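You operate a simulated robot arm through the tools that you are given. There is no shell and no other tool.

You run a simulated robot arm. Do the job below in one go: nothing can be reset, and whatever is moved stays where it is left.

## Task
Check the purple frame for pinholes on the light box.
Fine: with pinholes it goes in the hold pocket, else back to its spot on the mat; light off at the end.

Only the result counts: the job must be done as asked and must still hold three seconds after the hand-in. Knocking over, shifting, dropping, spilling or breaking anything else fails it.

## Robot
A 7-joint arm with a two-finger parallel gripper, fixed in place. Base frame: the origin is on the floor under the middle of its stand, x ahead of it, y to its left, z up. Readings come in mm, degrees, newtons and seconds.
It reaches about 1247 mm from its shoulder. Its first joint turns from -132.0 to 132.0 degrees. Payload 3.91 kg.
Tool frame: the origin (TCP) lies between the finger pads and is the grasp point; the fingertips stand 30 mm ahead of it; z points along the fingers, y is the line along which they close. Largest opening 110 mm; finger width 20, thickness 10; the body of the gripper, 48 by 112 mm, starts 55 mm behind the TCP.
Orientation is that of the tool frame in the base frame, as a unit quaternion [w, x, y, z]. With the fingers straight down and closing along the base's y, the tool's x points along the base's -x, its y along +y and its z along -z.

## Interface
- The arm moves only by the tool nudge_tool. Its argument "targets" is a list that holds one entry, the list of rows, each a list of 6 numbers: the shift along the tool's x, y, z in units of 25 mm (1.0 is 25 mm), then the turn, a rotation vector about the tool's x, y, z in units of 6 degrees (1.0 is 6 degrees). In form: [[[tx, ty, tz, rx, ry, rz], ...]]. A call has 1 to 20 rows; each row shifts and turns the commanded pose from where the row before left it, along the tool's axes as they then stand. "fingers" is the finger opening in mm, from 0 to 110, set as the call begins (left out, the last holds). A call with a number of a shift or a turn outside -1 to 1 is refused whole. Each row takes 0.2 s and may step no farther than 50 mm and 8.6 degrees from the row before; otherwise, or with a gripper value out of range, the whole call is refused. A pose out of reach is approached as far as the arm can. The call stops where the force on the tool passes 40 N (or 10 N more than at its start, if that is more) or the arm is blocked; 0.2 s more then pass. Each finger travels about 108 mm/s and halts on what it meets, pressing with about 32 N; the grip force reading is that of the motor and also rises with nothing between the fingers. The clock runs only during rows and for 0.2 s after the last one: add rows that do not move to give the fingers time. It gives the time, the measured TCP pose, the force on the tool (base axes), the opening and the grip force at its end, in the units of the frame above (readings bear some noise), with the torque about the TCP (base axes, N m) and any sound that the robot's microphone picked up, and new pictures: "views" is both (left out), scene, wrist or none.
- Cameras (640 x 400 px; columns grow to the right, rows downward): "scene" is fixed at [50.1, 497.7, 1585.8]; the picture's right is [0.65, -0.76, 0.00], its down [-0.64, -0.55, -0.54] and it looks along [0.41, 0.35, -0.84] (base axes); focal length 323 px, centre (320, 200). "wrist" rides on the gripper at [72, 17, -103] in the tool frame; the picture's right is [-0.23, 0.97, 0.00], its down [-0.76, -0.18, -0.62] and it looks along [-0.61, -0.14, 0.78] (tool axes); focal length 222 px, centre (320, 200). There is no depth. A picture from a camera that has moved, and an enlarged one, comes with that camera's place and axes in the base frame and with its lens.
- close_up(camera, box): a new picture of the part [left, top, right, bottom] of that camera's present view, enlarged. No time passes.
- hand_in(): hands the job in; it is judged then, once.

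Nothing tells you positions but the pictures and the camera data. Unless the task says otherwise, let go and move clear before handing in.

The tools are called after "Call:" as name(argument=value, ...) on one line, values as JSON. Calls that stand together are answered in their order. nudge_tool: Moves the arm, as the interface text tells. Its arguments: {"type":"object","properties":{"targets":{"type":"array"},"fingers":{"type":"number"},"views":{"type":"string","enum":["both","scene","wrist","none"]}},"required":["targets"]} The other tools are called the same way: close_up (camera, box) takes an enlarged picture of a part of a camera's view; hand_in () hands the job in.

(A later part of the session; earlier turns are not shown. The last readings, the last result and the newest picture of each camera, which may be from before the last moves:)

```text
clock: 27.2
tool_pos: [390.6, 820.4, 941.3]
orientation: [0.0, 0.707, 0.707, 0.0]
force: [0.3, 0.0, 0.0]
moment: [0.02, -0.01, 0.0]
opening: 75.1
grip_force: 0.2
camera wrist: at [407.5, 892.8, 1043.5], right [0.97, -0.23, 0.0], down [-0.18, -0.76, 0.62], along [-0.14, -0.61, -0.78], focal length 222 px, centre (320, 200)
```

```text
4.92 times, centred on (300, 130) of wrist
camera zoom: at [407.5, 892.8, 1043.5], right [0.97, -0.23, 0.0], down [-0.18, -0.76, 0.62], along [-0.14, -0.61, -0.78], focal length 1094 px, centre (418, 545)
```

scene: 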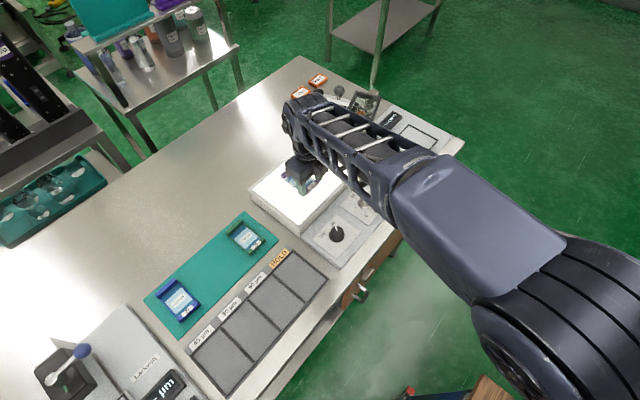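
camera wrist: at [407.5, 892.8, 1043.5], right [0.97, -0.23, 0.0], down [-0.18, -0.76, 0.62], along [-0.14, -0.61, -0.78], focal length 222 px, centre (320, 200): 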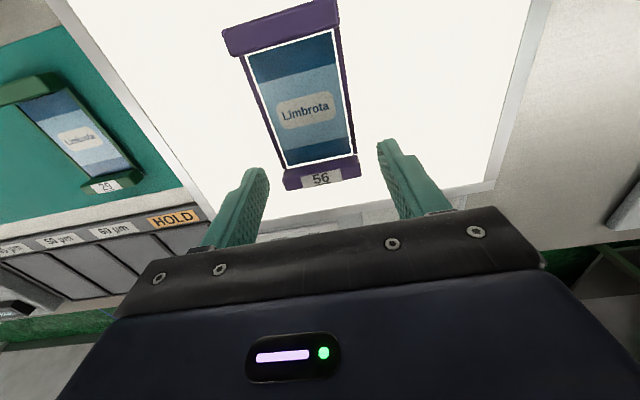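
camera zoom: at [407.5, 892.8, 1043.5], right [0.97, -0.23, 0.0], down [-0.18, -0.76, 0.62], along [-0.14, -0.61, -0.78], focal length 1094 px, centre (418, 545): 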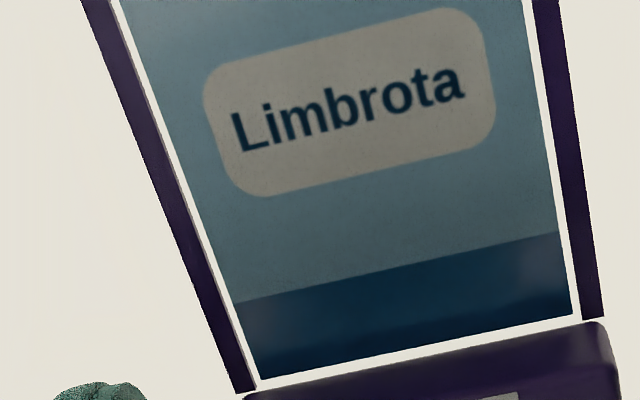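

The frame is released and standing on the lit box. I can't see any bright points at this brightness, so I'll look harder at higher zoom before drawing any conclusion.

Call:
close_up(camera="wrist", box=[245, 30, 300, 65])

Call:
close_up(camera="wrist", box=[290, 30, 345, 65])

Call:
close_up(camera="wrist", box=[250, 62, 305, 97])

Call:
close_up(camera="wrist", box=[295, 62, 350, 97])

Call:
close_up(camera="wrist", box=[262, 95, 317, 130])

Call:
close_up(camera="wrist", box=[305, 95, 360, 130])

Call:
close_up(camera="wrist", box=[270, 130, 325, 165])

Call:
close_up(camera="wrist", box=[308, 130, 363, 165])

```text
11.43 times, centred on (272, 48) of wrist
camera zoom: at [407.5, 892.8, 1043.5], right [0.97, -0.23, 0.0], down [-0.18, -0.76, 0.62], along [-0.14, -0.61, -0.78], focal length 2538 px, centre (863, 1943)
```

zoom: 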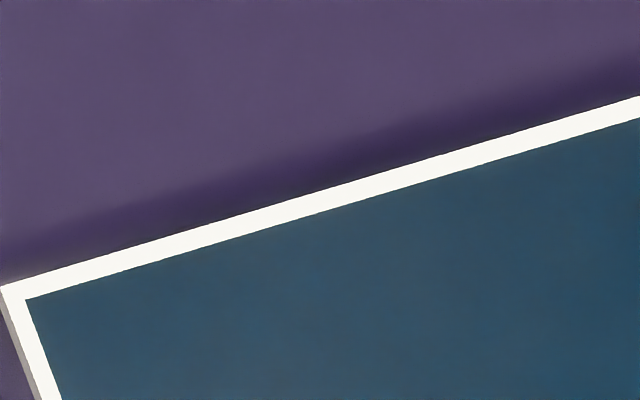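

```text
11.43 times, centred on (318, 48) of wrist
camera zoom: at [407.5, 892.8, 1043.5], right [0.97, -0.23, 0.0], down [-0.18, -0.76, 0.62], along [-0.14, -0.61, -0.78], focal length 2538 px, centre (349, 1943)
```

zoom: 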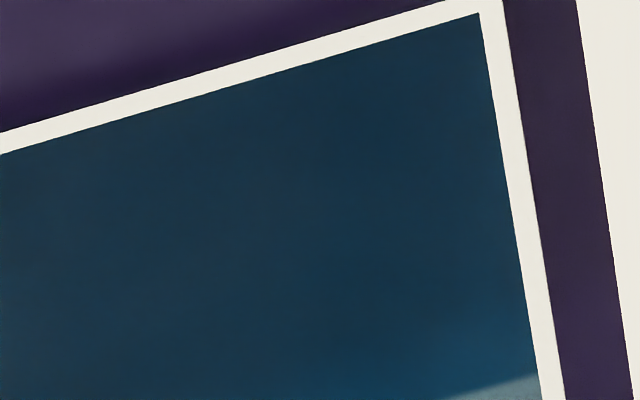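

```text
11.43 times, centred on (278, 80) of wrist
camera zoom: at [407.5, 892.8, 1043.5], right [0.97, -0.23, 0.0], down [-0.18, -0.76, 0.62], along [-0.14, -0.61, -0.78], focal length 2538 px, centre (806, 1577)
```

zoom: 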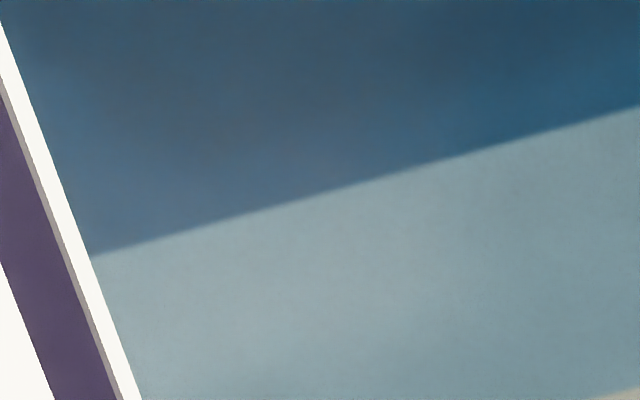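

```text
11.43 times, centred on (322, 80) of wrist
camera zoom: at [407.5, 892.8, 1043.5], right [0.97, -0.23, 0.0], down [-0.18, -0.76, 0.62], along [-0.14, -0.61, -0.78], focal length 2538 px, centre (291, 1577)
```

zoom: 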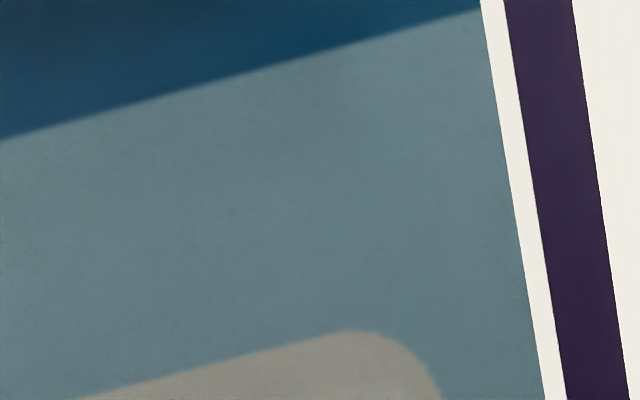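

```text
11.43 times, centred on (290, 112) of wrist
camera zoom: at [407.5, 892.8, 1043.5], right [0.97, -0.23, 0.0], down [-0.18, -0.76, 0.62], along [-0.14, -0.61, -0.78], focal length 2538 px, centre (669, 1200)
```

zoom: 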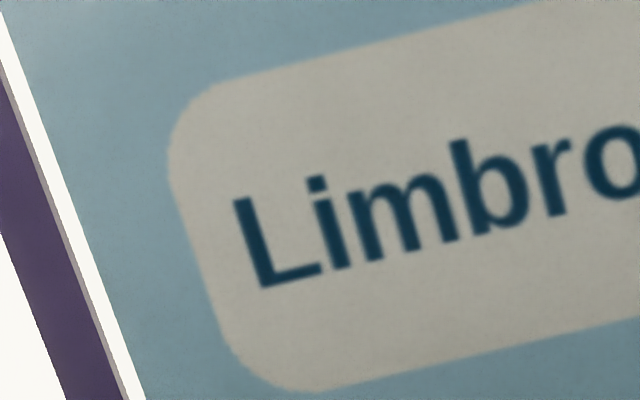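

```text
11.43 times, centred on (332, 112) of wrist
camera zoom: at [407.5, 892.8, 1043.5], right [0.97, -0.23, 0.0], down [-0.18, -0.76, 0.62], along [-0.14, -0.61, -0.78], focal length 2538 px, centre (177, 1200)
```

zoom: 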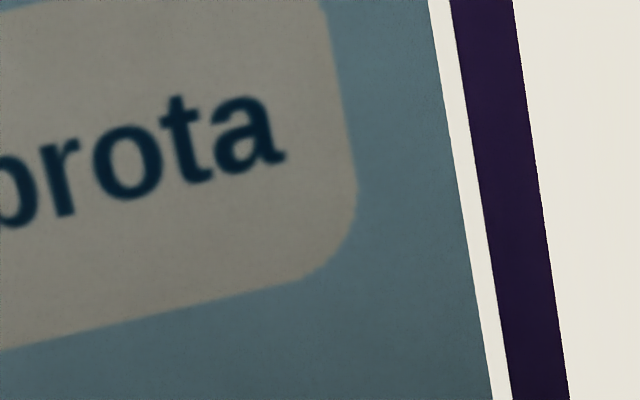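

```text
11.43 times, centred on (298, 148) of wrist
camera zoom: at [407.5, 892.8, 1043.5], right [0.97, -0.23, 0.0], down [-0.18, -0.76, 0.62], along [-0.14, -0.61, -0.78], focal length 2538 px, centre (577, 800)
```

zoom: 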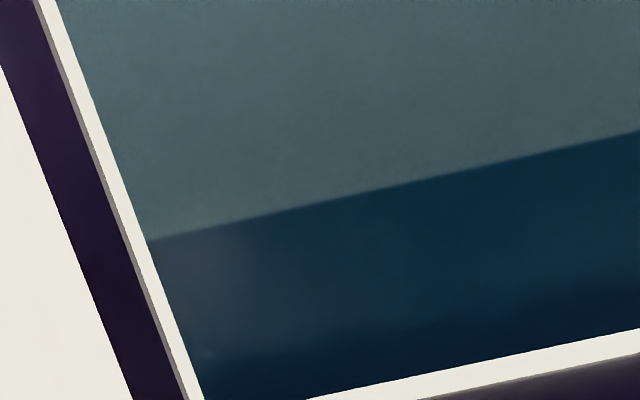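

```text
11.43 times, centred on (336, 148) of wrist
camera zoom: at [407.5, 892.8, 1043.5], right [0.97, -0.23, 0.0], down [-0.18, -0.76, 0.62], along [-0.14, -0.61, -0.78], focal length 2538 px, centre (143, 800)
```

zoom: 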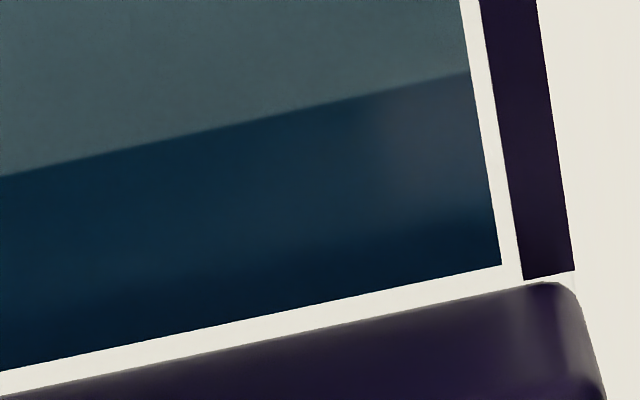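

I see no bright points at the present setting. The dimmer is only at about 60%, though, and faint pinholes could be hidden at that level, so I'll turn it up before judging. I'll rise clear of the frame and move over the dimmer near (460, 697.5).

Call:
nudge_tool(targets=[[[0, 0, -0.6, 0, 0, 0], [0, 0, -0.9, 0, 0, 0], [0, 0, -1, 0, 0, 0], [0, 0, -1, 0, 0, 0], [0, 0, -0.5, 0, 0, 0], [-0.988, 0.552, 0, 0, 0, 0], [-0.988, 0.552, 0, 0, 0, 0], [-0.988, 0.552, 0, 0, 0, 0], [-0.988, 0.552, 0, 0, 0, 0], [-0.988, 0.552, 0, 0, 0, 0], [0, 0, 0, 0, 0, 0]]])

Call:
nudge_tool(targets=[[[0, 0, 0, 0, 0, -1], [0, 0, 0, 0, 0, -1], [0, 0, 0, 0, 0, -1], [0, 0, 0, 0, 0, -1], [0, 0, 0, 0, 0, -1], [0, 0, 0, 0, 0, -1], [0, 0, 0, 0, 0, -1], [0, 0, 0, 0, 0, -1], [0, 0, 0, 0, 0, -1], [0, 0, 0, 0, 0, -1], [0, 0, 0, 0, 0, -1], [0, 0, 0, 0, 0, -1], [0, 0, 0, 0, 0, -1], [0, 0, 0, 0, 0, -1], [0, 0, 0, 0, 0, -1], [0, 0, 0, 0, 0, -1], [0, 0, 0, 0, 0, -1], [0, 0, 0, 0, 0, -1], [0, 0, 0, 0, 0, 0]]], fingers=56)

```text
clock: 29.6
tool_pos: [460.7, 694.3, 1041.2]
orientation: [0.001, 0.707, 0.707, 0.001]
force: [-0.4, -0.1, -0.4]
moment: [0.02, 0.0, 0.0]
opening: 74.8
grip_force: 0.1
camera wrist: at [477.7, 766.7, 1143.2], right [0.97, -0.23, 0.0], down [-0.18, -0.76, 0.62], along [-0.14, -0.61, -0.78], focal length 222 px, centre (320, 200)
```

scene: 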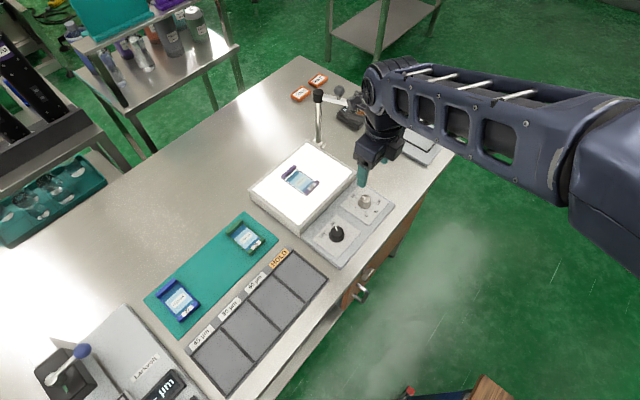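
wrist: 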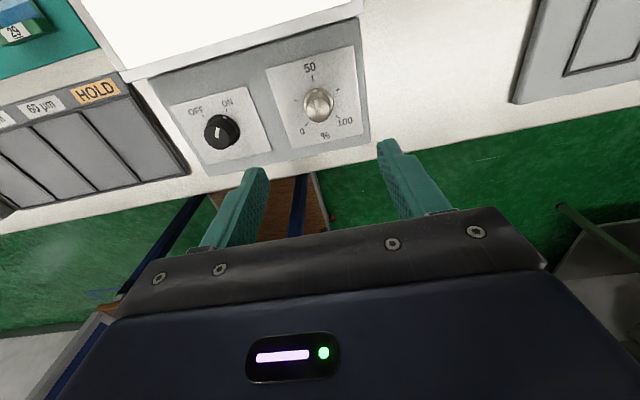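

```text
clock: 33.6
tool_pos: [460.4, 696.6, 1039.2]
orientation: [0.0, -0.156, 0.988, -0.001]
force: [-0.2, -0.4, -0.3]
moment: [0.0, 0.02, -0.01]
opening: 55.9
grip_force: 0.1
camera wrist: at [386.0, 690.4, 1143.2], right [-0.09, 1.0, 0.0], down [0.78, 0.07, 0.62], along [0.62, 0.05, -0.78], focal length 222 px, centre (320, 200)
```

scene: 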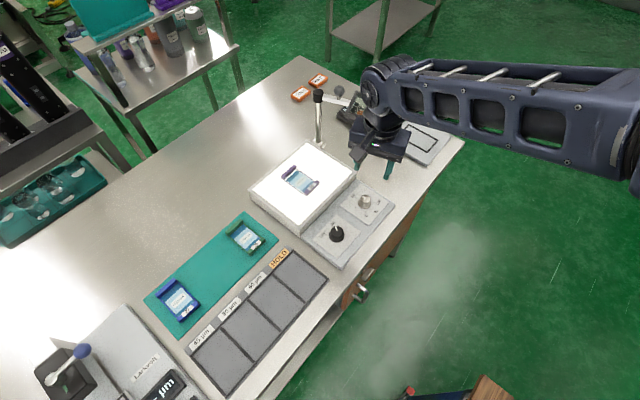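
wrist: 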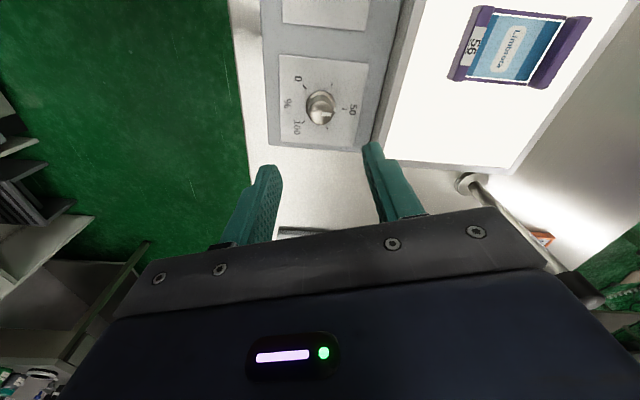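

Call:
close_up(camera="wrist", box=[270, 50, 380, 160])

Call:
close_up(camera="scene", box=[320, 170, 410, 240])

Call:
close_up(camera="scene", box=[270, 155, 330, 200])

Call:
close_up(camera="wrist", box=[440, 0, 600, 100])

```text
3.64 times, centred on (325, 105) of wrist
camera zoom: at [386.0, 690.4, 1143.2], right [-0.09, 1.0, 0.0], down [0.78, 0.07, 0.62], along [0.62, 0.05, -0.78], focal length 808 px, centre (302, 546)
```

zoom: 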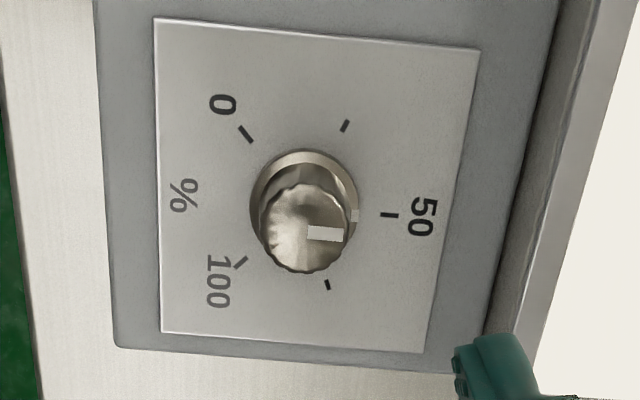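

```text
5.71 times, centred on (365, 205) of scene
camera zoom: at [50.1, 497.7, 1585.8], right [0.65, -0.76, 0.0], down [-0.64, -0.55, -0.54], along [0.41, 0.35, -0.84], focal length 1844 px, centre (63, 171)
```

zoom: 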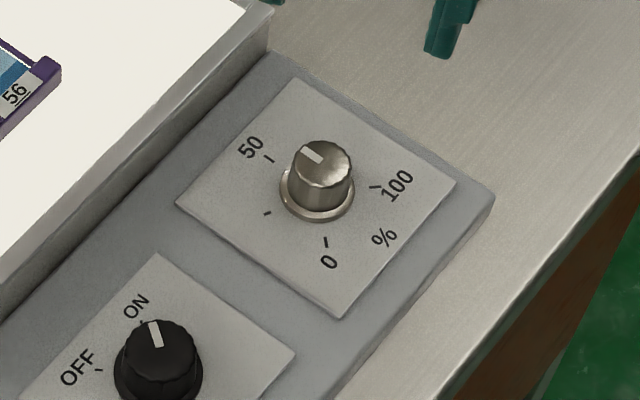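

```text
8.89 times, centred on (300, 178) of scene
camera zoom: at [50.1, 497.7, 1585.8], right [0.65, -0.76, 0.0], down [-0.64, -0.55, -0.54], along [0.41, 0.35, -0.84], focal length 2868 px, centre (498, 400)
```

zoom: 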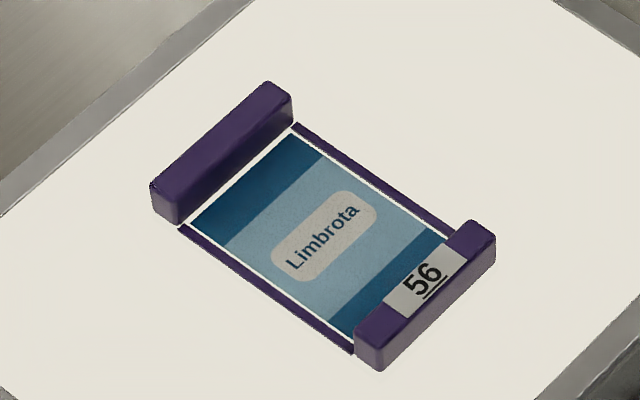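

```text
4.00 times, centred on (520, 50) of wrist
camera zoom: at [386.0, 690.4, 1143.2], right [-0.09, 1.0, 0.0], down [0.78, 0.07, 0.62], along [0.62, 0.05, -0.78], focal length 888 px, centre (-480, 800)
```

zoom: 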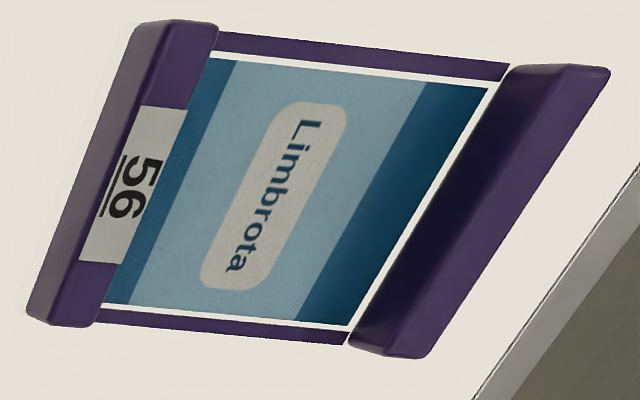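

The dimmer is at about 55% and its centre is near (460.3, 697.7), with a cap about 26 mm across. I'll lower the open fingers around it.

Call:
nudge_tool(targets=[[[-0.034, 0.04, 0.9, 0, 0, 0], [0, 0, 1, 0, 0, 0], [0, 0, 1, 0, 0, 0], [0, 0, 1, 0, 0, 0], [0, 0, 0.5, 0, 0, 0], [0, 0, 0.45, 0, 0, 0], [0, 0, 0, 0, 0, 0]]])

```text
clock: 35.2
tool_pos: [461.0, 698.5, 918.7]
orientation: [0.0, -0.157, 0.988, 0.0]
force: [0.0, 0.5, -0.5]
moment: [0.01, 0.02, 0.01]
opening: 55.9
grip_force: 0.0
camera wrist: at [386.3, 691.5, 1022.1], right [-0.09, 1.0, 0.0], down [0.78, 0.07, 0.62], along [0.62, 0.05, -0.78], focal length 222 px, centre (320, 200)
```

scene: 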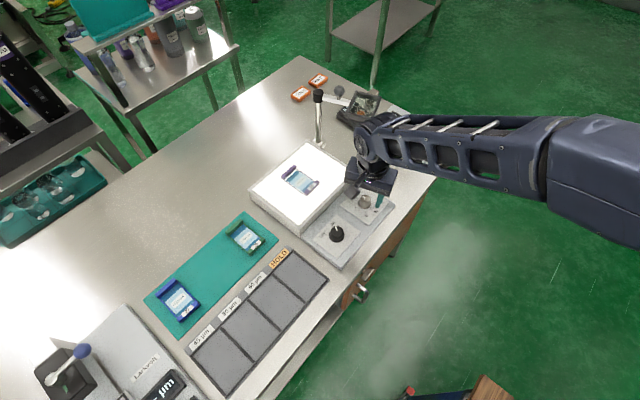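
wrist: 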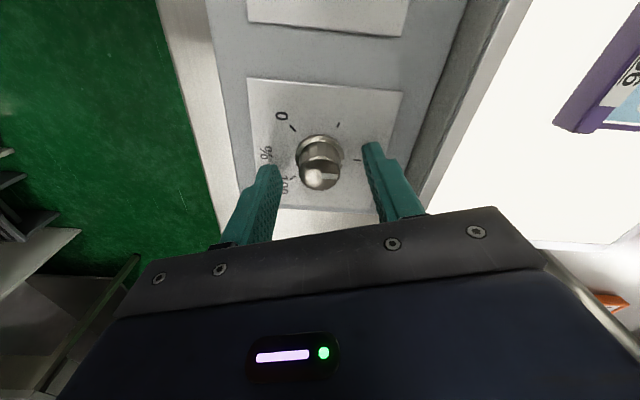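

The fingers are well placed around the dimmer cap. I'll close and then turn clockwise towards 100%.

Call:
nudge_tool(targets=[[[0, 0, 0, 0, 0, 0], [0, 0, 0, 0, 0, 0], [0, 0, 0, 0, 0, 0]]], fingers=15, views="none")

Call:
nudge_tool(targets=[[[0, 0, 0, 0, 0, 1], [0, 0, 0, 0, 0, 1], [0, 0, 0, 0, 0, 1], [0, 0, 0, 0, 0, 1], [0, 0, 0, 0, 0, 1], [0, 0, 0, 0, 0, 1], [0, 0, 0, 0, 0, 1], [0, 0, 0, 0, 0, 1], [0, 0, 0, 0, 0, 1], [0, 0, 0, 0, 0, 1], [0, 0, 0, 0, 0, 1], [0, 0, 0, 0, 0, 1], [0, 0, 0, 0, 0, 1], [0, 0, 0, 0, 0, 1], [0, 0, 0, 0, 0, 1], [0, 0, 0, 0, 0, 1], [0, 0, 0, 0, 0, 1], [0, 0, 0, 0, 0, 1], [0, 0, 0, 0, 0, 0]]])

```text
clock: 36.0
tool_pos: [461.4, 698.0, 918.6]
orientation: [0.0, -0.156, 0.988, -0.001]
force: [-0.3, -1.3, -2.1]
moment: [0.41, -0.11, -0.01]
opening: 27.5
grip_force: 45.1
```

```text
clock: 40.0
tool_pos: [458.6, 699.4, 918.9]
orientation: [-0.001, 0.707, 0.707, 0.0]
force: [-22.5, -11.9, -12.7]
moment: [0.08, 0.28, -0.03]
opening: 27.1
grip_force: 44.8
camera wrist: at [476.8, 770.9, 1022.2], right [0.97, -0.23, 0.0], down [-0.18, -0.76, 0.62], along [-0.14, -0.61, -0.78], focal length 222 px, centre (320, 200)
```

scene: 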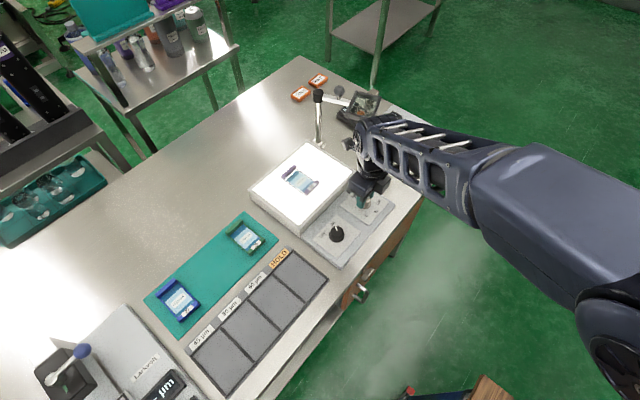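
wrist: 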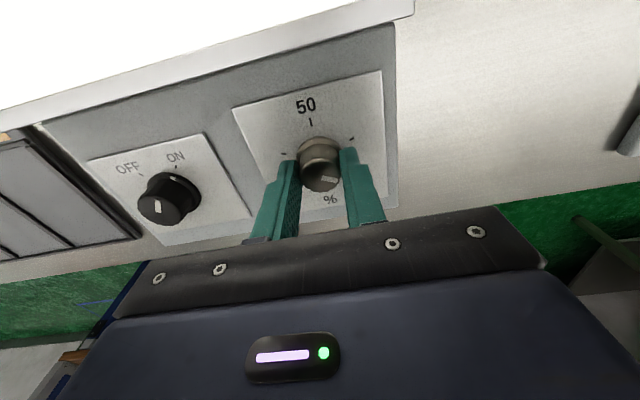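

Call:
close_up(camera="wrist", box=[240, 80, 400, 220])

Call:
close_up(camera="scene", box=[275, 160, 325, 198])

```text
2.86 times, centred on (320, 150) of wrist
camera zoom: at [476.8, 770.9, 1022.2], right [0.97, -0.23, 0.0], down [-0.18, -0.76, 0.62], along [-0.14, -0.61, -0.78], focal length 635 px, centre (320, 343)
```

zoom: 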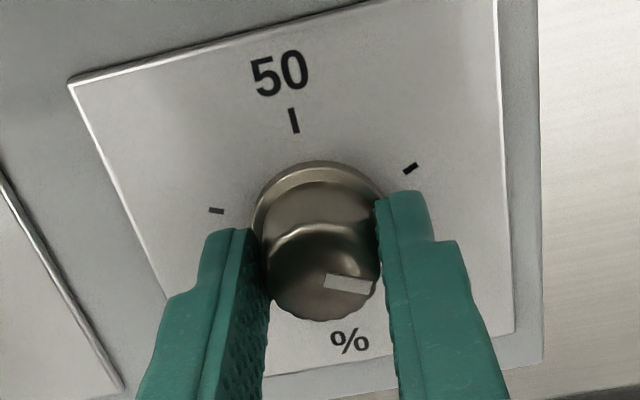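

```text
10.53 times, centred on (300, 179) of scene
camera zoom: at [50.1, 497.7, 1585.8], right [0.65, -0.76, 0.0], down [-0.64, -0.55, -0.54], along [0.41, 0.35, -0.84], focal length 3397 px, centre (530, 421)
```

zoom: 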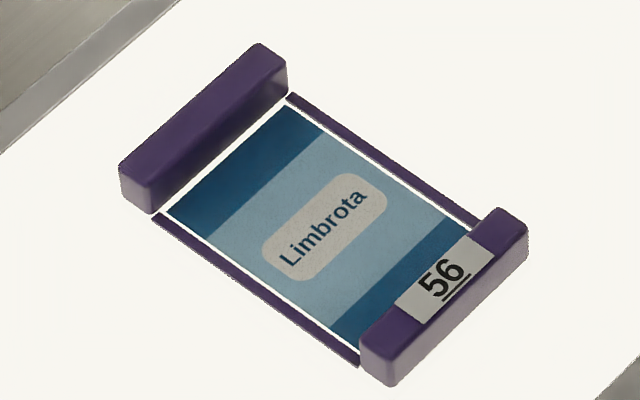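

The light has become visibly brighter, and the dimmer is at about 90%. I'll turn the last part towards 100%, then let go and look.

Call:
nudge_tool(targets=[[[0, 0, 0, 0, 0, 1], [0, 0, 0, 0, 0, 1], [0, 0, 0, 0, 0, 1], [0, 0, 0, 0, 0, 0]]])

Call:
close_up(camera="wrist", box=[240, 80, 400, 220])

```text
clock: 41.0
tool_pos: [460.3, 699.3, 919.2]
orientation: [0.0, 0.809, 0.588, 0.0]
force: [-24.5, -11.3, -10.6]
moment: [-1.06, 0.67, -0.04]
opening: 27.2
grip_force: 44.9
camera wrist: at [498.7, 762.2, 1022.2], right [0.86, -0.52, 0.0], down [-0.4, -0.67, 0.62], along [-0.32, -0.53, -0.78], focal length 222 px, centre (320, 200)
```

scene: 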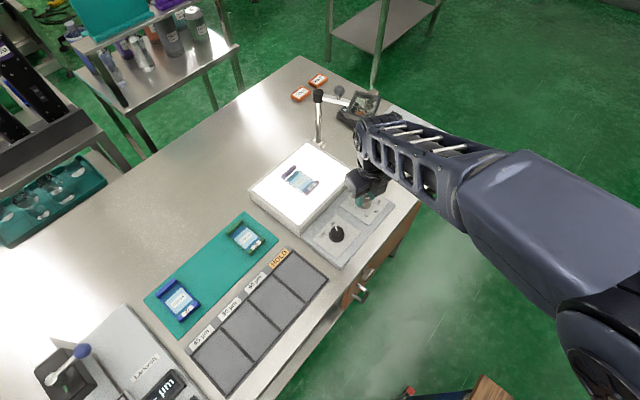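
wrist: 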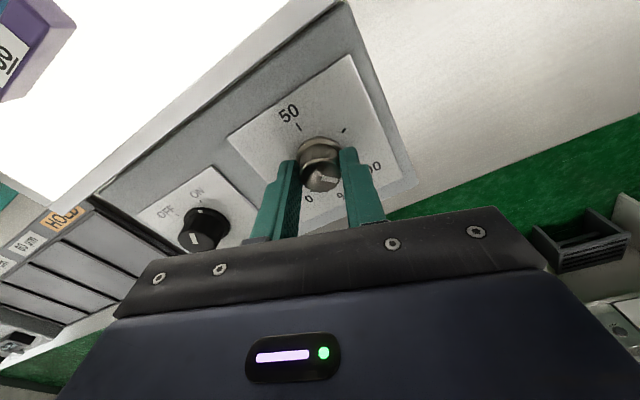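

```text
2.86 times, centred on (320, 150) of wrist
camera zoom: at [498.7, 762.2, 1022.2], right [0.86, -0.52, 0.0], down [-0.4, -0.67, 0.62], along [-0.32, -0.53, -0.78], focal length 635 px, centre (320, 343)
```

zoom: 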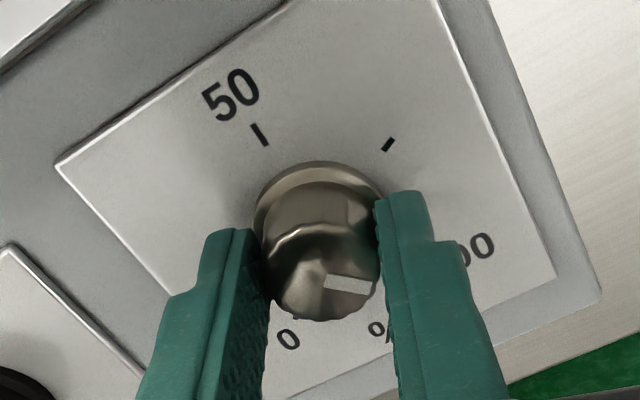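

The dimmer is now near 100%. I'll release it, rise, turn back to the carrying orientation and return above the frame to inspect.

Call:
nudge_tool(targets=[[[0, 0, 0, 0, 0, 0], [0, 0, 0, 0, 0, 0], [0, 0, 0, 0, 0, 0]]], fingers=60, views="none")

Call:
nudge_tool(targets=[[[0, 0, -0.6, 0, 0, 0], [0, 0, -0.9, 0, 0, 0], [0, 0, -1, 0, 0, 0], [0, 0, -1, 0, 0, 0], [0, 0, -0.8, 0, 0, 0], [0, 0, 0, 0, 0, -1], [0, 0, 0, 0, 0, -1], [0, 0, 0, 0, 0, -1], [0, 0, 0, 0, 0, 0]]], fingers=80, views="none")

Call:
nudge_tool(targets=[[[0.95, -0.552, 0, 0, 0, 0], [0.95, -0.552, 0, 0, 0, 0], [0.95, -0.552, 0, 0, 0, 0], [0.95, -0.552, 0, 0, 0, 0], [0.95, -0.552, 0, 0, 0, 0], [0, 0, 0.6, 0, 0, 0], [0, 0, 0.6, 0, 0, 0], [0, 0, 0, 0, 0, 0]]])

```text
clock: 41.8
tool_pos: [460.8, 698.7, 918.3]
orientation: [0.0, 0.809, 0.588, 0.0]
force: [-0.2, 0.2, 0.6]
moment: [0.0, 0.0, 0.0]
opening: 60.1
grip_force: 0.1
```

```text
clock: 43.8
tool_pos: [461.4, 699.2, 1026.2]
orientation: [0.0, 0.707, 0.707, 0.0]
force: [0.1, 0.0, -0.6]
moment: [0.01, 0.0, 0.01]
opening: 79.7
grip_force: 0.0
```

```text
clock: 45.6
tool_pos: [391.2, 819.0, 995.3]
orientation: [0.0, 0.707, 0.707, 0.001]
force: [-0.6, -0.3, 0.7]
moment: [0.01, -0.01, -0.04]
opening: 80.1
grip_force: 0.0
camera wrist: at [407.6, 890.2, 1100.3], right [0.97, -0.23, 0.0], down [-0.18, -0.76, 0.62], along [-0.14, -0.61, -0.78], focal length 222 px, centre (320, 200)
```

scene: 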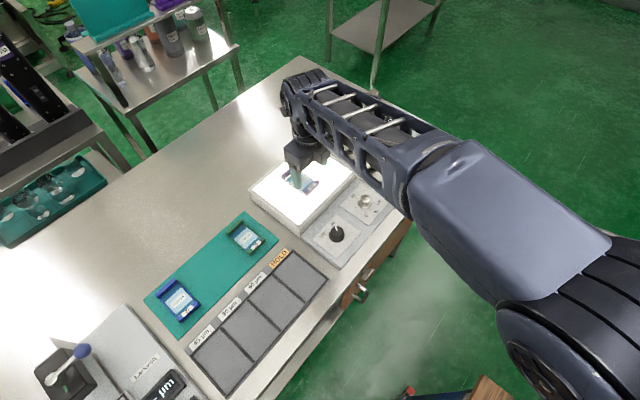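
wrist: 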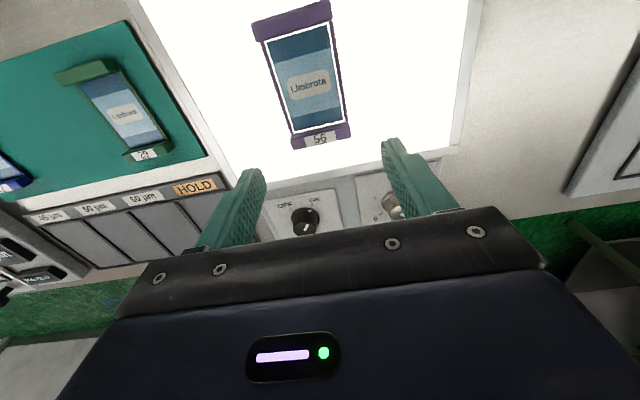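

Call:
close_up(camera="wrist", box=[255, 20, 355, 85])

Call:
close_up(camera="wrist", box=[260, 75, 360, 140])

Call:
close_up(camera="wrist", box=[262, 26, 302, 52])

Call:
close_up(camera="wrist", box=[298, 24, 338, 50])

Call:
close_up(camera="wrist", box=[268, 50, 308, 76])

Call:
close_up(camera="wrist", box=[303, 48, 343, 74])

Call:
close_up(camera="wrist", box=[275, 74, 315, 100])

Call:
close_up(camera="wrist", box=[308, 74, 348, 100])

Call:
close_up(camera="wrist", box=[280, 98, 320, 124])

Call:
close_up(camera="wrist", box=[310, 98, 350, 124])

Call:
close_up(camera="wrist", box=[285, 115, 345, 150])

```text
6.15 times, centred on (305, 52) of wrist
camera zoom: at [407.6, 890.2, 1100.3], right [0.97, -0.23, 0.0], down [-0.18, -0.76, 0.62], along [-0.14, -0.61, -0.78], focal length 1367 px, centre (412, 1108)
```

zoom: 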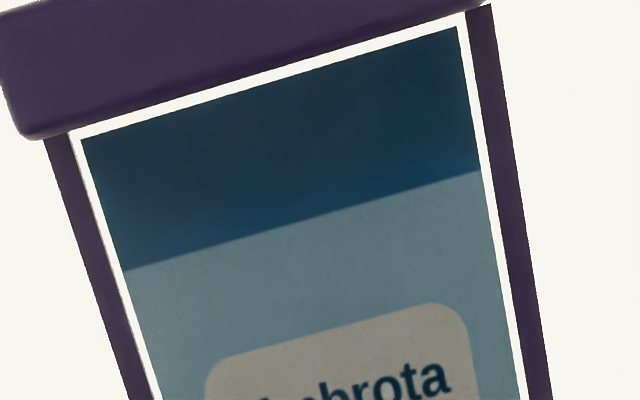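

```text
6.15 times, centred on (310, 108) of wrist
camera zoom: at [407.6, 890.2, 1100.3], right [0.97, -0.23, 0.0], down [-0.18, -0.76, 0.62], along [-0.14, -0.61, -0.78], focal length 1367 px, centre (382, 769)
```

zoom: 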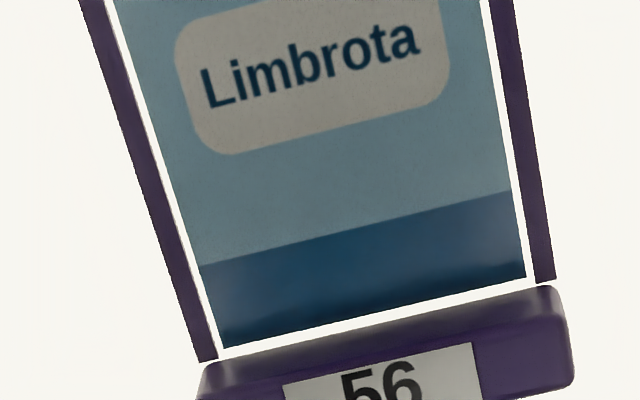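

```text
15.38 times, centred on (282, 39) of wrist
camera zoom: at [407.6, 890.2, 1100.3], right [0.97, -0.23, 0.0], down [-0.18, -0.76, 0.62], along [-0.14, -0.61, -0.78], focal length 3417 px, centre (905, 2677)
```

zoom: 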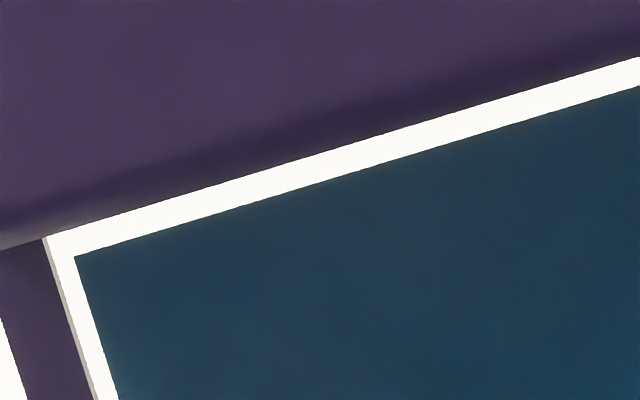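

```text
15.38 times, centred on (318, 37) of wrist
camera zoom: at [407.6, 890.2, 1100.3], right [0.97, -0.23, 0.0], down [-0.18, -0.76, 0.62], along [-0.14, -0.61, -0.78], focal length 3417 px, centre (351, 2708)
```

zoom: 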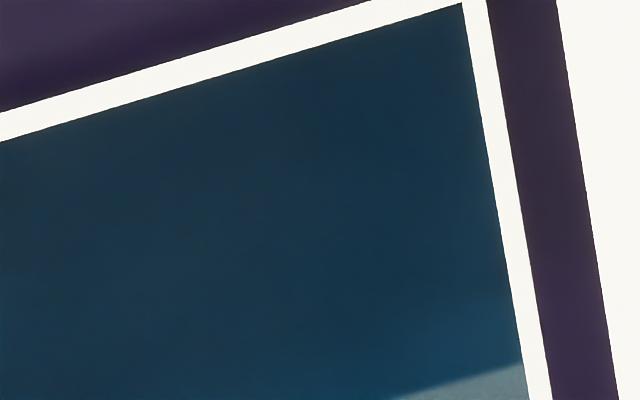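

```text
15.38 times, centred on (288, 63) of wrist
camera zoom: at [407.6, 890.2, 1100.3], right [0.97, -0.23, 0.0], down [-0.18, -0.76, 0.62], along [-0.14, -0.61, -0.78], focal length 3417 px, centre (812, 2308)
```

zoom: 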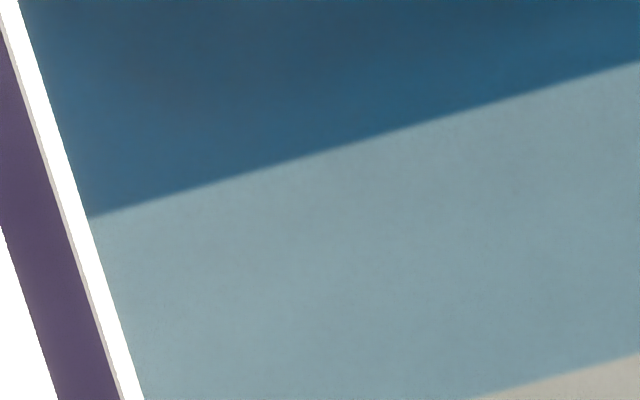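

```text
15.38 times, centred on (323, 61) of wrist
camera zoom: at [407.6, 890.2, 1100.3], right [0.97, -0.23, 0.0], down [-0.18, -0.76, 0.62], along [-0.14, -0.61, -0.78], focal length 3417 px, centre (274, 2338)
```

zoom: 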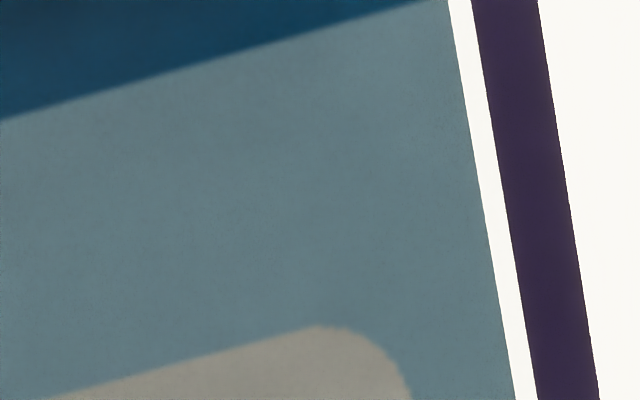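

```text
15.38 times, centred on (295, 87) of wrist
camera zoom: at [407.6, 890.2, 1100.3], right [0.97, -0.23, 0.0], down [-0.18, -0.76, 0.62], along [-0.14, -0.61, -0.78], focal length 3417 px, centre (705, 1938)
```

zoom: 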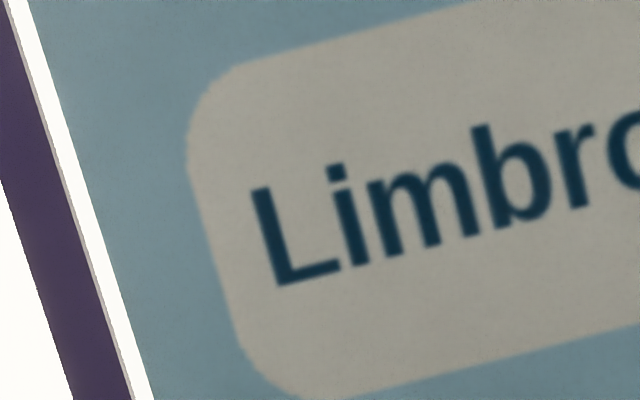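

```text
15.38 times, centred on (328, 87) of wrist
camera zoom: at [407.6, 890.2, 1100.3], right [0.97, -0.23, 0.0], down [-0.18, -0.76, 0.62], along [-0.14, -0.61, -0.78], focal length 3417 px, centre (197, 1938)
```

zoom: 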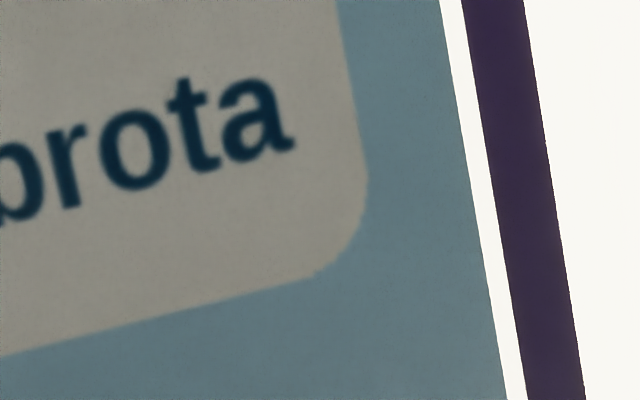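

```text
15.38 times, centred on (300, 111) of wrist
camera zoom: at [407.6, 890.2, 1100.3], right [0.97, -0.23, 0.0], down [-0.18, -0.76, 0.62], along [-0.14, -0.61, -0.78], focal length 3417 px, centre (628, 1569)
```

zoom: 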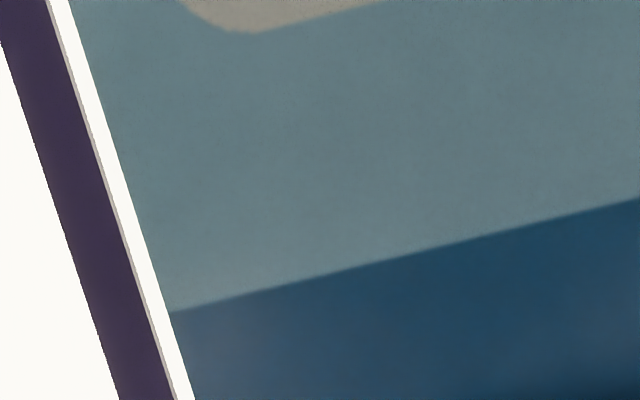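

```text
15.38 times, centred on (330, 111) of wrist
camera zoom: at [407.6, 890.2, 1100.3], right [0.97, -0.23, 0.0], down [-0.18, -0.76, 0.62], along [-0.14, -0.61, -0.78], focal length 3417 px, centre (166, 1569)
```

zoom: 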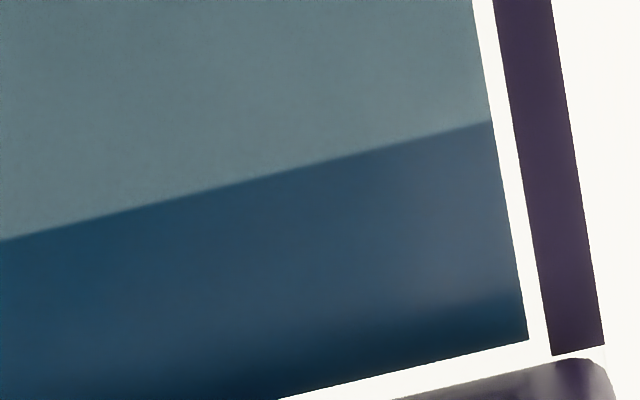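

```text
10.67 times, centred on (315, 132) of wrist
camera zoom: at [407.6, 890.2, 1100.3], right [0.97, -0.23, 0.0], down [-0.18, -0.76, 0.62], along [-0.14, -0.61, -0.78], focal length 2369 px, centre (373, 920)
```

zoom: 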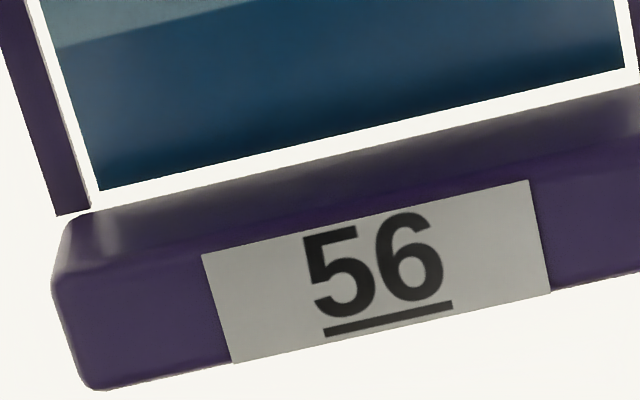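

Even at about 100%, nothing shows on the bare film. There's a swing-arm glass beside the box, which may be meant for spotting very small pinholes, so I'll look at it closely.

Call:
close_up(camera="scene", box=[300, 75, 400, 155])

Call:
close_up(camera="scene", box=[330, 80, 390, 130])

Call:
close_up(camera="wrist", box=[0, 130, 320, 330])

```text
5.00 times, centred on (350, 115) of scene
camera zoom: at [50.1, 497.7, 1585.8], right [0.65, -0.76, 0.0], down [-0.64, -0.55, -0.54], along [0.41, 0.35, -0.84], focal length 1613 px, centre (170, 625)
```

zoom: 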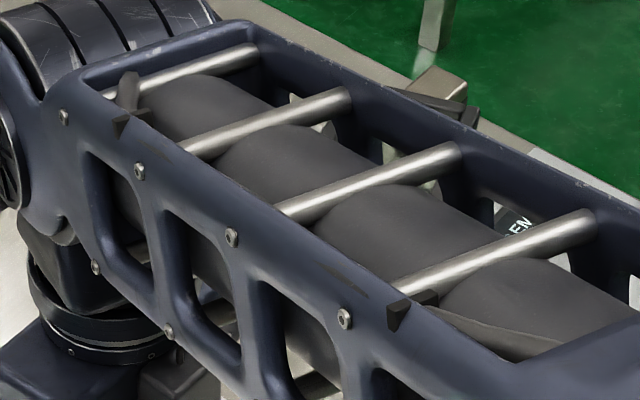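

```text
8.00 times, centred on (360, 105) of scene
camera zoom: at [50.1, 497.7, 1585.8], right [0.65, -0.76, 0.0], down [-0.64, -0.55, -0.54], along [0.41, 0.35, -0.84], focal length 2581 px, centre (0, 960)
```

zoom: 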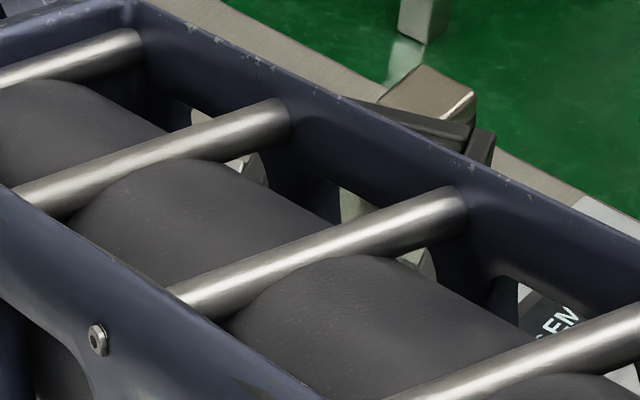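

```text
2.00 times, centred on (160, 230) of wrist
camera zoom: at [407.6, 890.2, 1100.3], right [0.97, -0.23, 0.0], down [-0.18, -0.76, 0.62], along [-0.14, -0.61, -0.78], focal length 444 px, centre (640, 140)
```

zoom: 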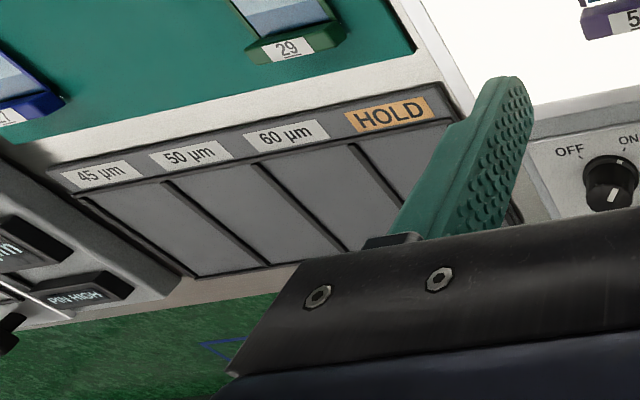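

My own arm blocks that view. I'll rise high and move over the swing-arm area to look at the glass with the wrist camera, well above everything.

Call:
nudge_tool(targets=[[[0, 0, -0.7, 0, 0, 0], [0, 0, -1, 0, 0, 0], [0, 0, -1, 0, 0, 0], [0, 0, -1, 0, 0, 0], [0, 0, -1, 0, 0, 0], [0, 0, -1, 0, 0, 0], [0, 0, -0.9, 0, 0, 0], [0.05, 0.9, 0, 0, 0, 0], [0.05, 0.9, 0, 0, 0, 0], [0.05, 0.9, 0, 0, 0, 0], [0.05, 0.9, 0, 0, 0, 0], [0.05, 0.9, 0, 0, 0, 0], [0.05, 0.9, 0, 0, 0, 0], [0.05, 0.9, 0, 0, 0, 0], [0.05, 0.9, 0, 0, 0, 0], [0, 0, 0, 0, 0, 0]]])

Call:
nudge_tool(targets=[[[0, 0, 0, 0, 0, -1], [0, 0, 0, 0, 0, -1], [0, 0, 0, 0, 0, -1], [0, 0, 0, 0, 0, -1], [0, 0, 0, 0, 0, -1], [0, 0, 0, 0, 0, -1], [0, 0, 0, 0, 0, -1], [0, 0, 0, 0, 0, -1], [0, 0, 0, 0, 0, -1], [0, 0, 0, 0, 0, -1], [0, 0, 0, 0, 0, -1], [0, 0, 0, 0, 0, -1], [0, 0, 0, 0, 0, -1], [0, 0, 0, 0, 0, -1], [0, 0, 0, 0, 0, -1], [0, 0, 0, 0, 0, 0]]])

```text
clock: 49.0
tool_pos: [562.4, 818.8, 1159.2]
orientation: [0.0, 0.707, 0.707, 0.0]
force: [-0.4, -0.1, 0.7]
moment: [0.01, -0.01, -0.02]
opening: 80.1
grip_force: 0.1
out of reach, approached as far as the arm can: row 15
camera wrist: at [579.7, 891.3, 1262.5], right [0.97, -0.23, 0.0], down [-0.18, -0.76, 0.62], along [-0.14, -0.61, -0.78], focal length 222 px, centre (320, 200)
```

scene: 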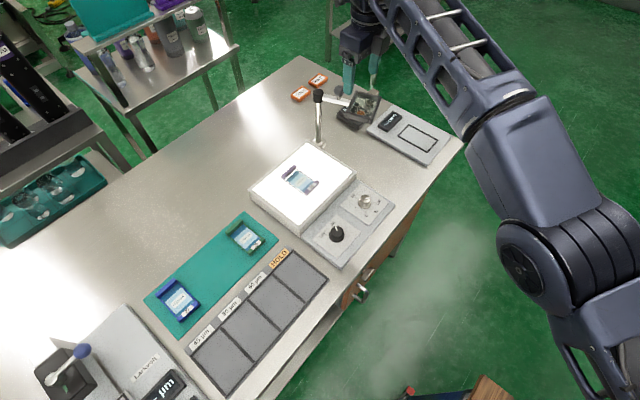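
wrist: 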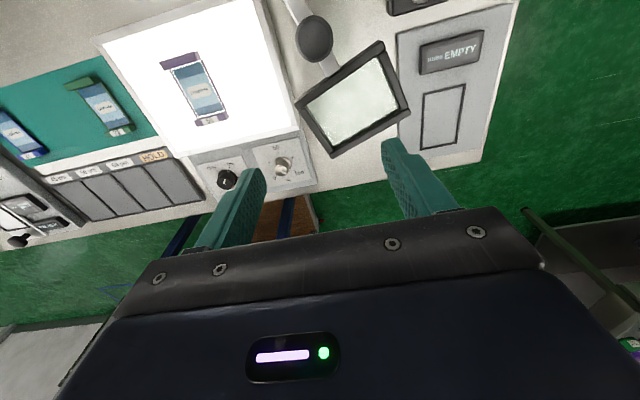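

```text
clock: 52.4
tool_pos: [563.7, 817.8, 1159.5]
orientation: [0.0, 0.0, 1.0, 0.0]
force: [-0.9, 0.6, -0.6]
moment: [0.01, -0.02, 0.01]
opening: 79.6
grip_force: 0.0
camera wrist: at [490.6, 835.1, 1263.2], right [0.23, 0.97, 0.0], down [0.76, -0.18, 0.62], along [0.61, -0.14, -0.78], focal length 222 px, centre (320, 200)
```

scene: 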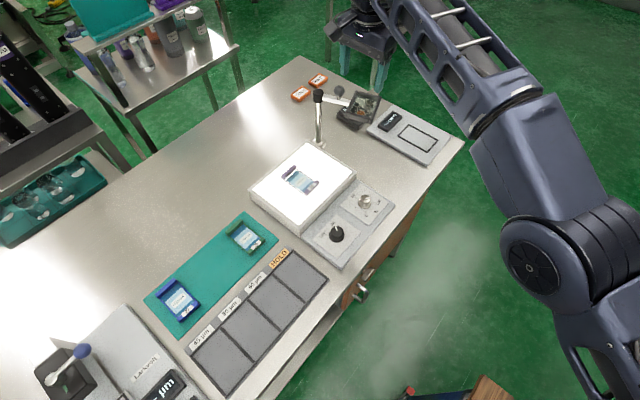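
wrist: 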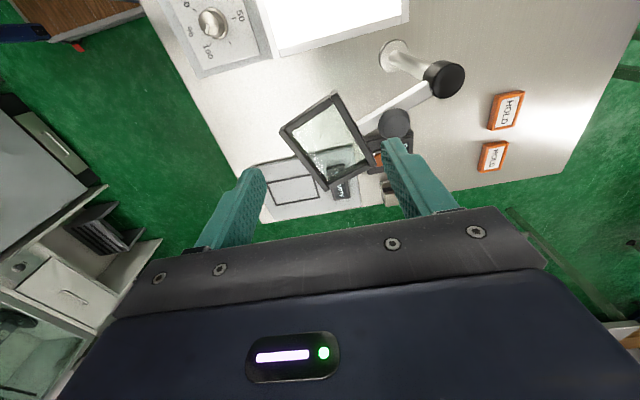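

Call:
close_up(camera="wrist", box=[230, 60, 420, 210])

Call:
close_up(camera="scene", box=[290, 60, 410, 150])

Call:
close_up(camera="scene", box=[270, 155, 330, 200])

Call:
close_up(camera="scene", box=[320, 170, 410, 240])

```text
2.67 times, centred on (325, 135) of wrist
camera zoom: at [490.6, 835.1, 1263.2], right [0.23, 0.97, 0.0], down [0.76, -0.18, 0.62], along [0.61, -0.14, -0.78], focal length 592 px, centre (307, 373)
```

zoom: 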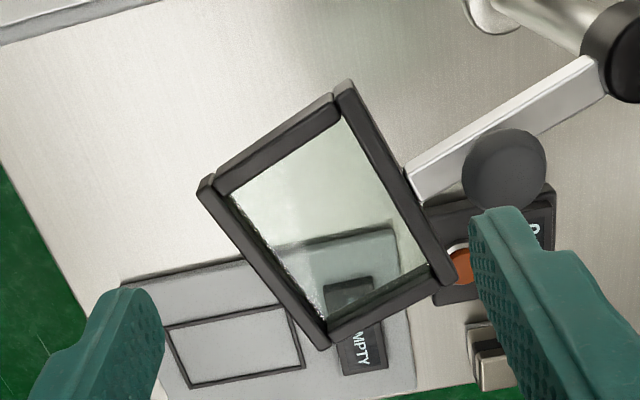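

```text
4.44 times, centred on (350, 105) of scene
camera zoom: at [50.1, 497.7, 1585.8], right [0.65, -0.76, 0.0], down [-0.64, -0.55, -0.54], along [0.41, 0.35, -0.84], focal length 1434 px, centre (187, 622)
```

zoom: 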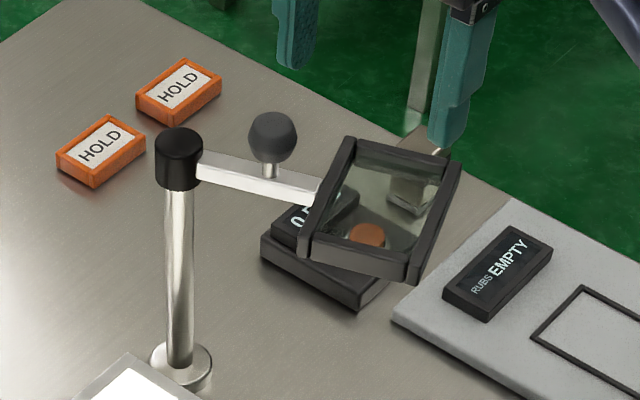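

```text
8.89 times, centred on (300, 178) of scene
camera zoom: at [50.1, 497.7, 1585.8], right [0.65, -0.76, 0.0], down [-0.64, -0.55, -0.54], along [0.41, 0.35, -0.84], focal length 2868 px, centre (498, 400)
```

zoom: 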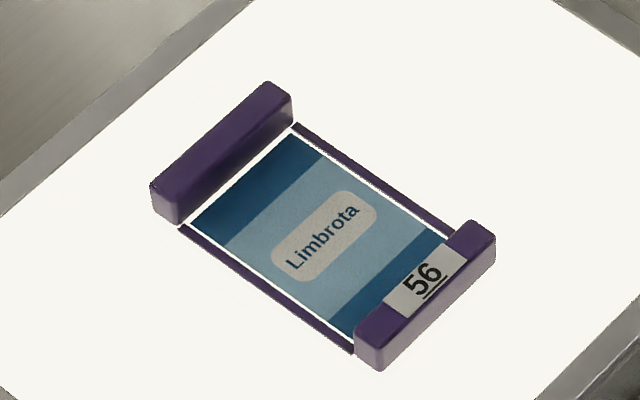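

```text
5.71 times, centred on (365, 205) of scene
camera zoom: at [50.1, 497.7, 1585.8], right [0.65, -0.76, 0.0], down [-0.64, -0.55, -0.54], along [0.41, 0.35, -0.84], focal length 1844 px, centre (63, 171)
```

zoom: 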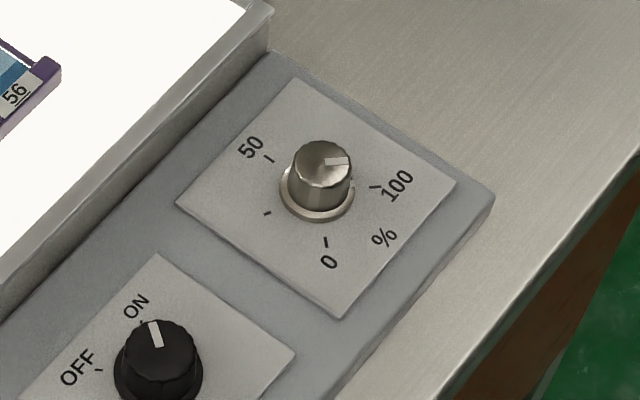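

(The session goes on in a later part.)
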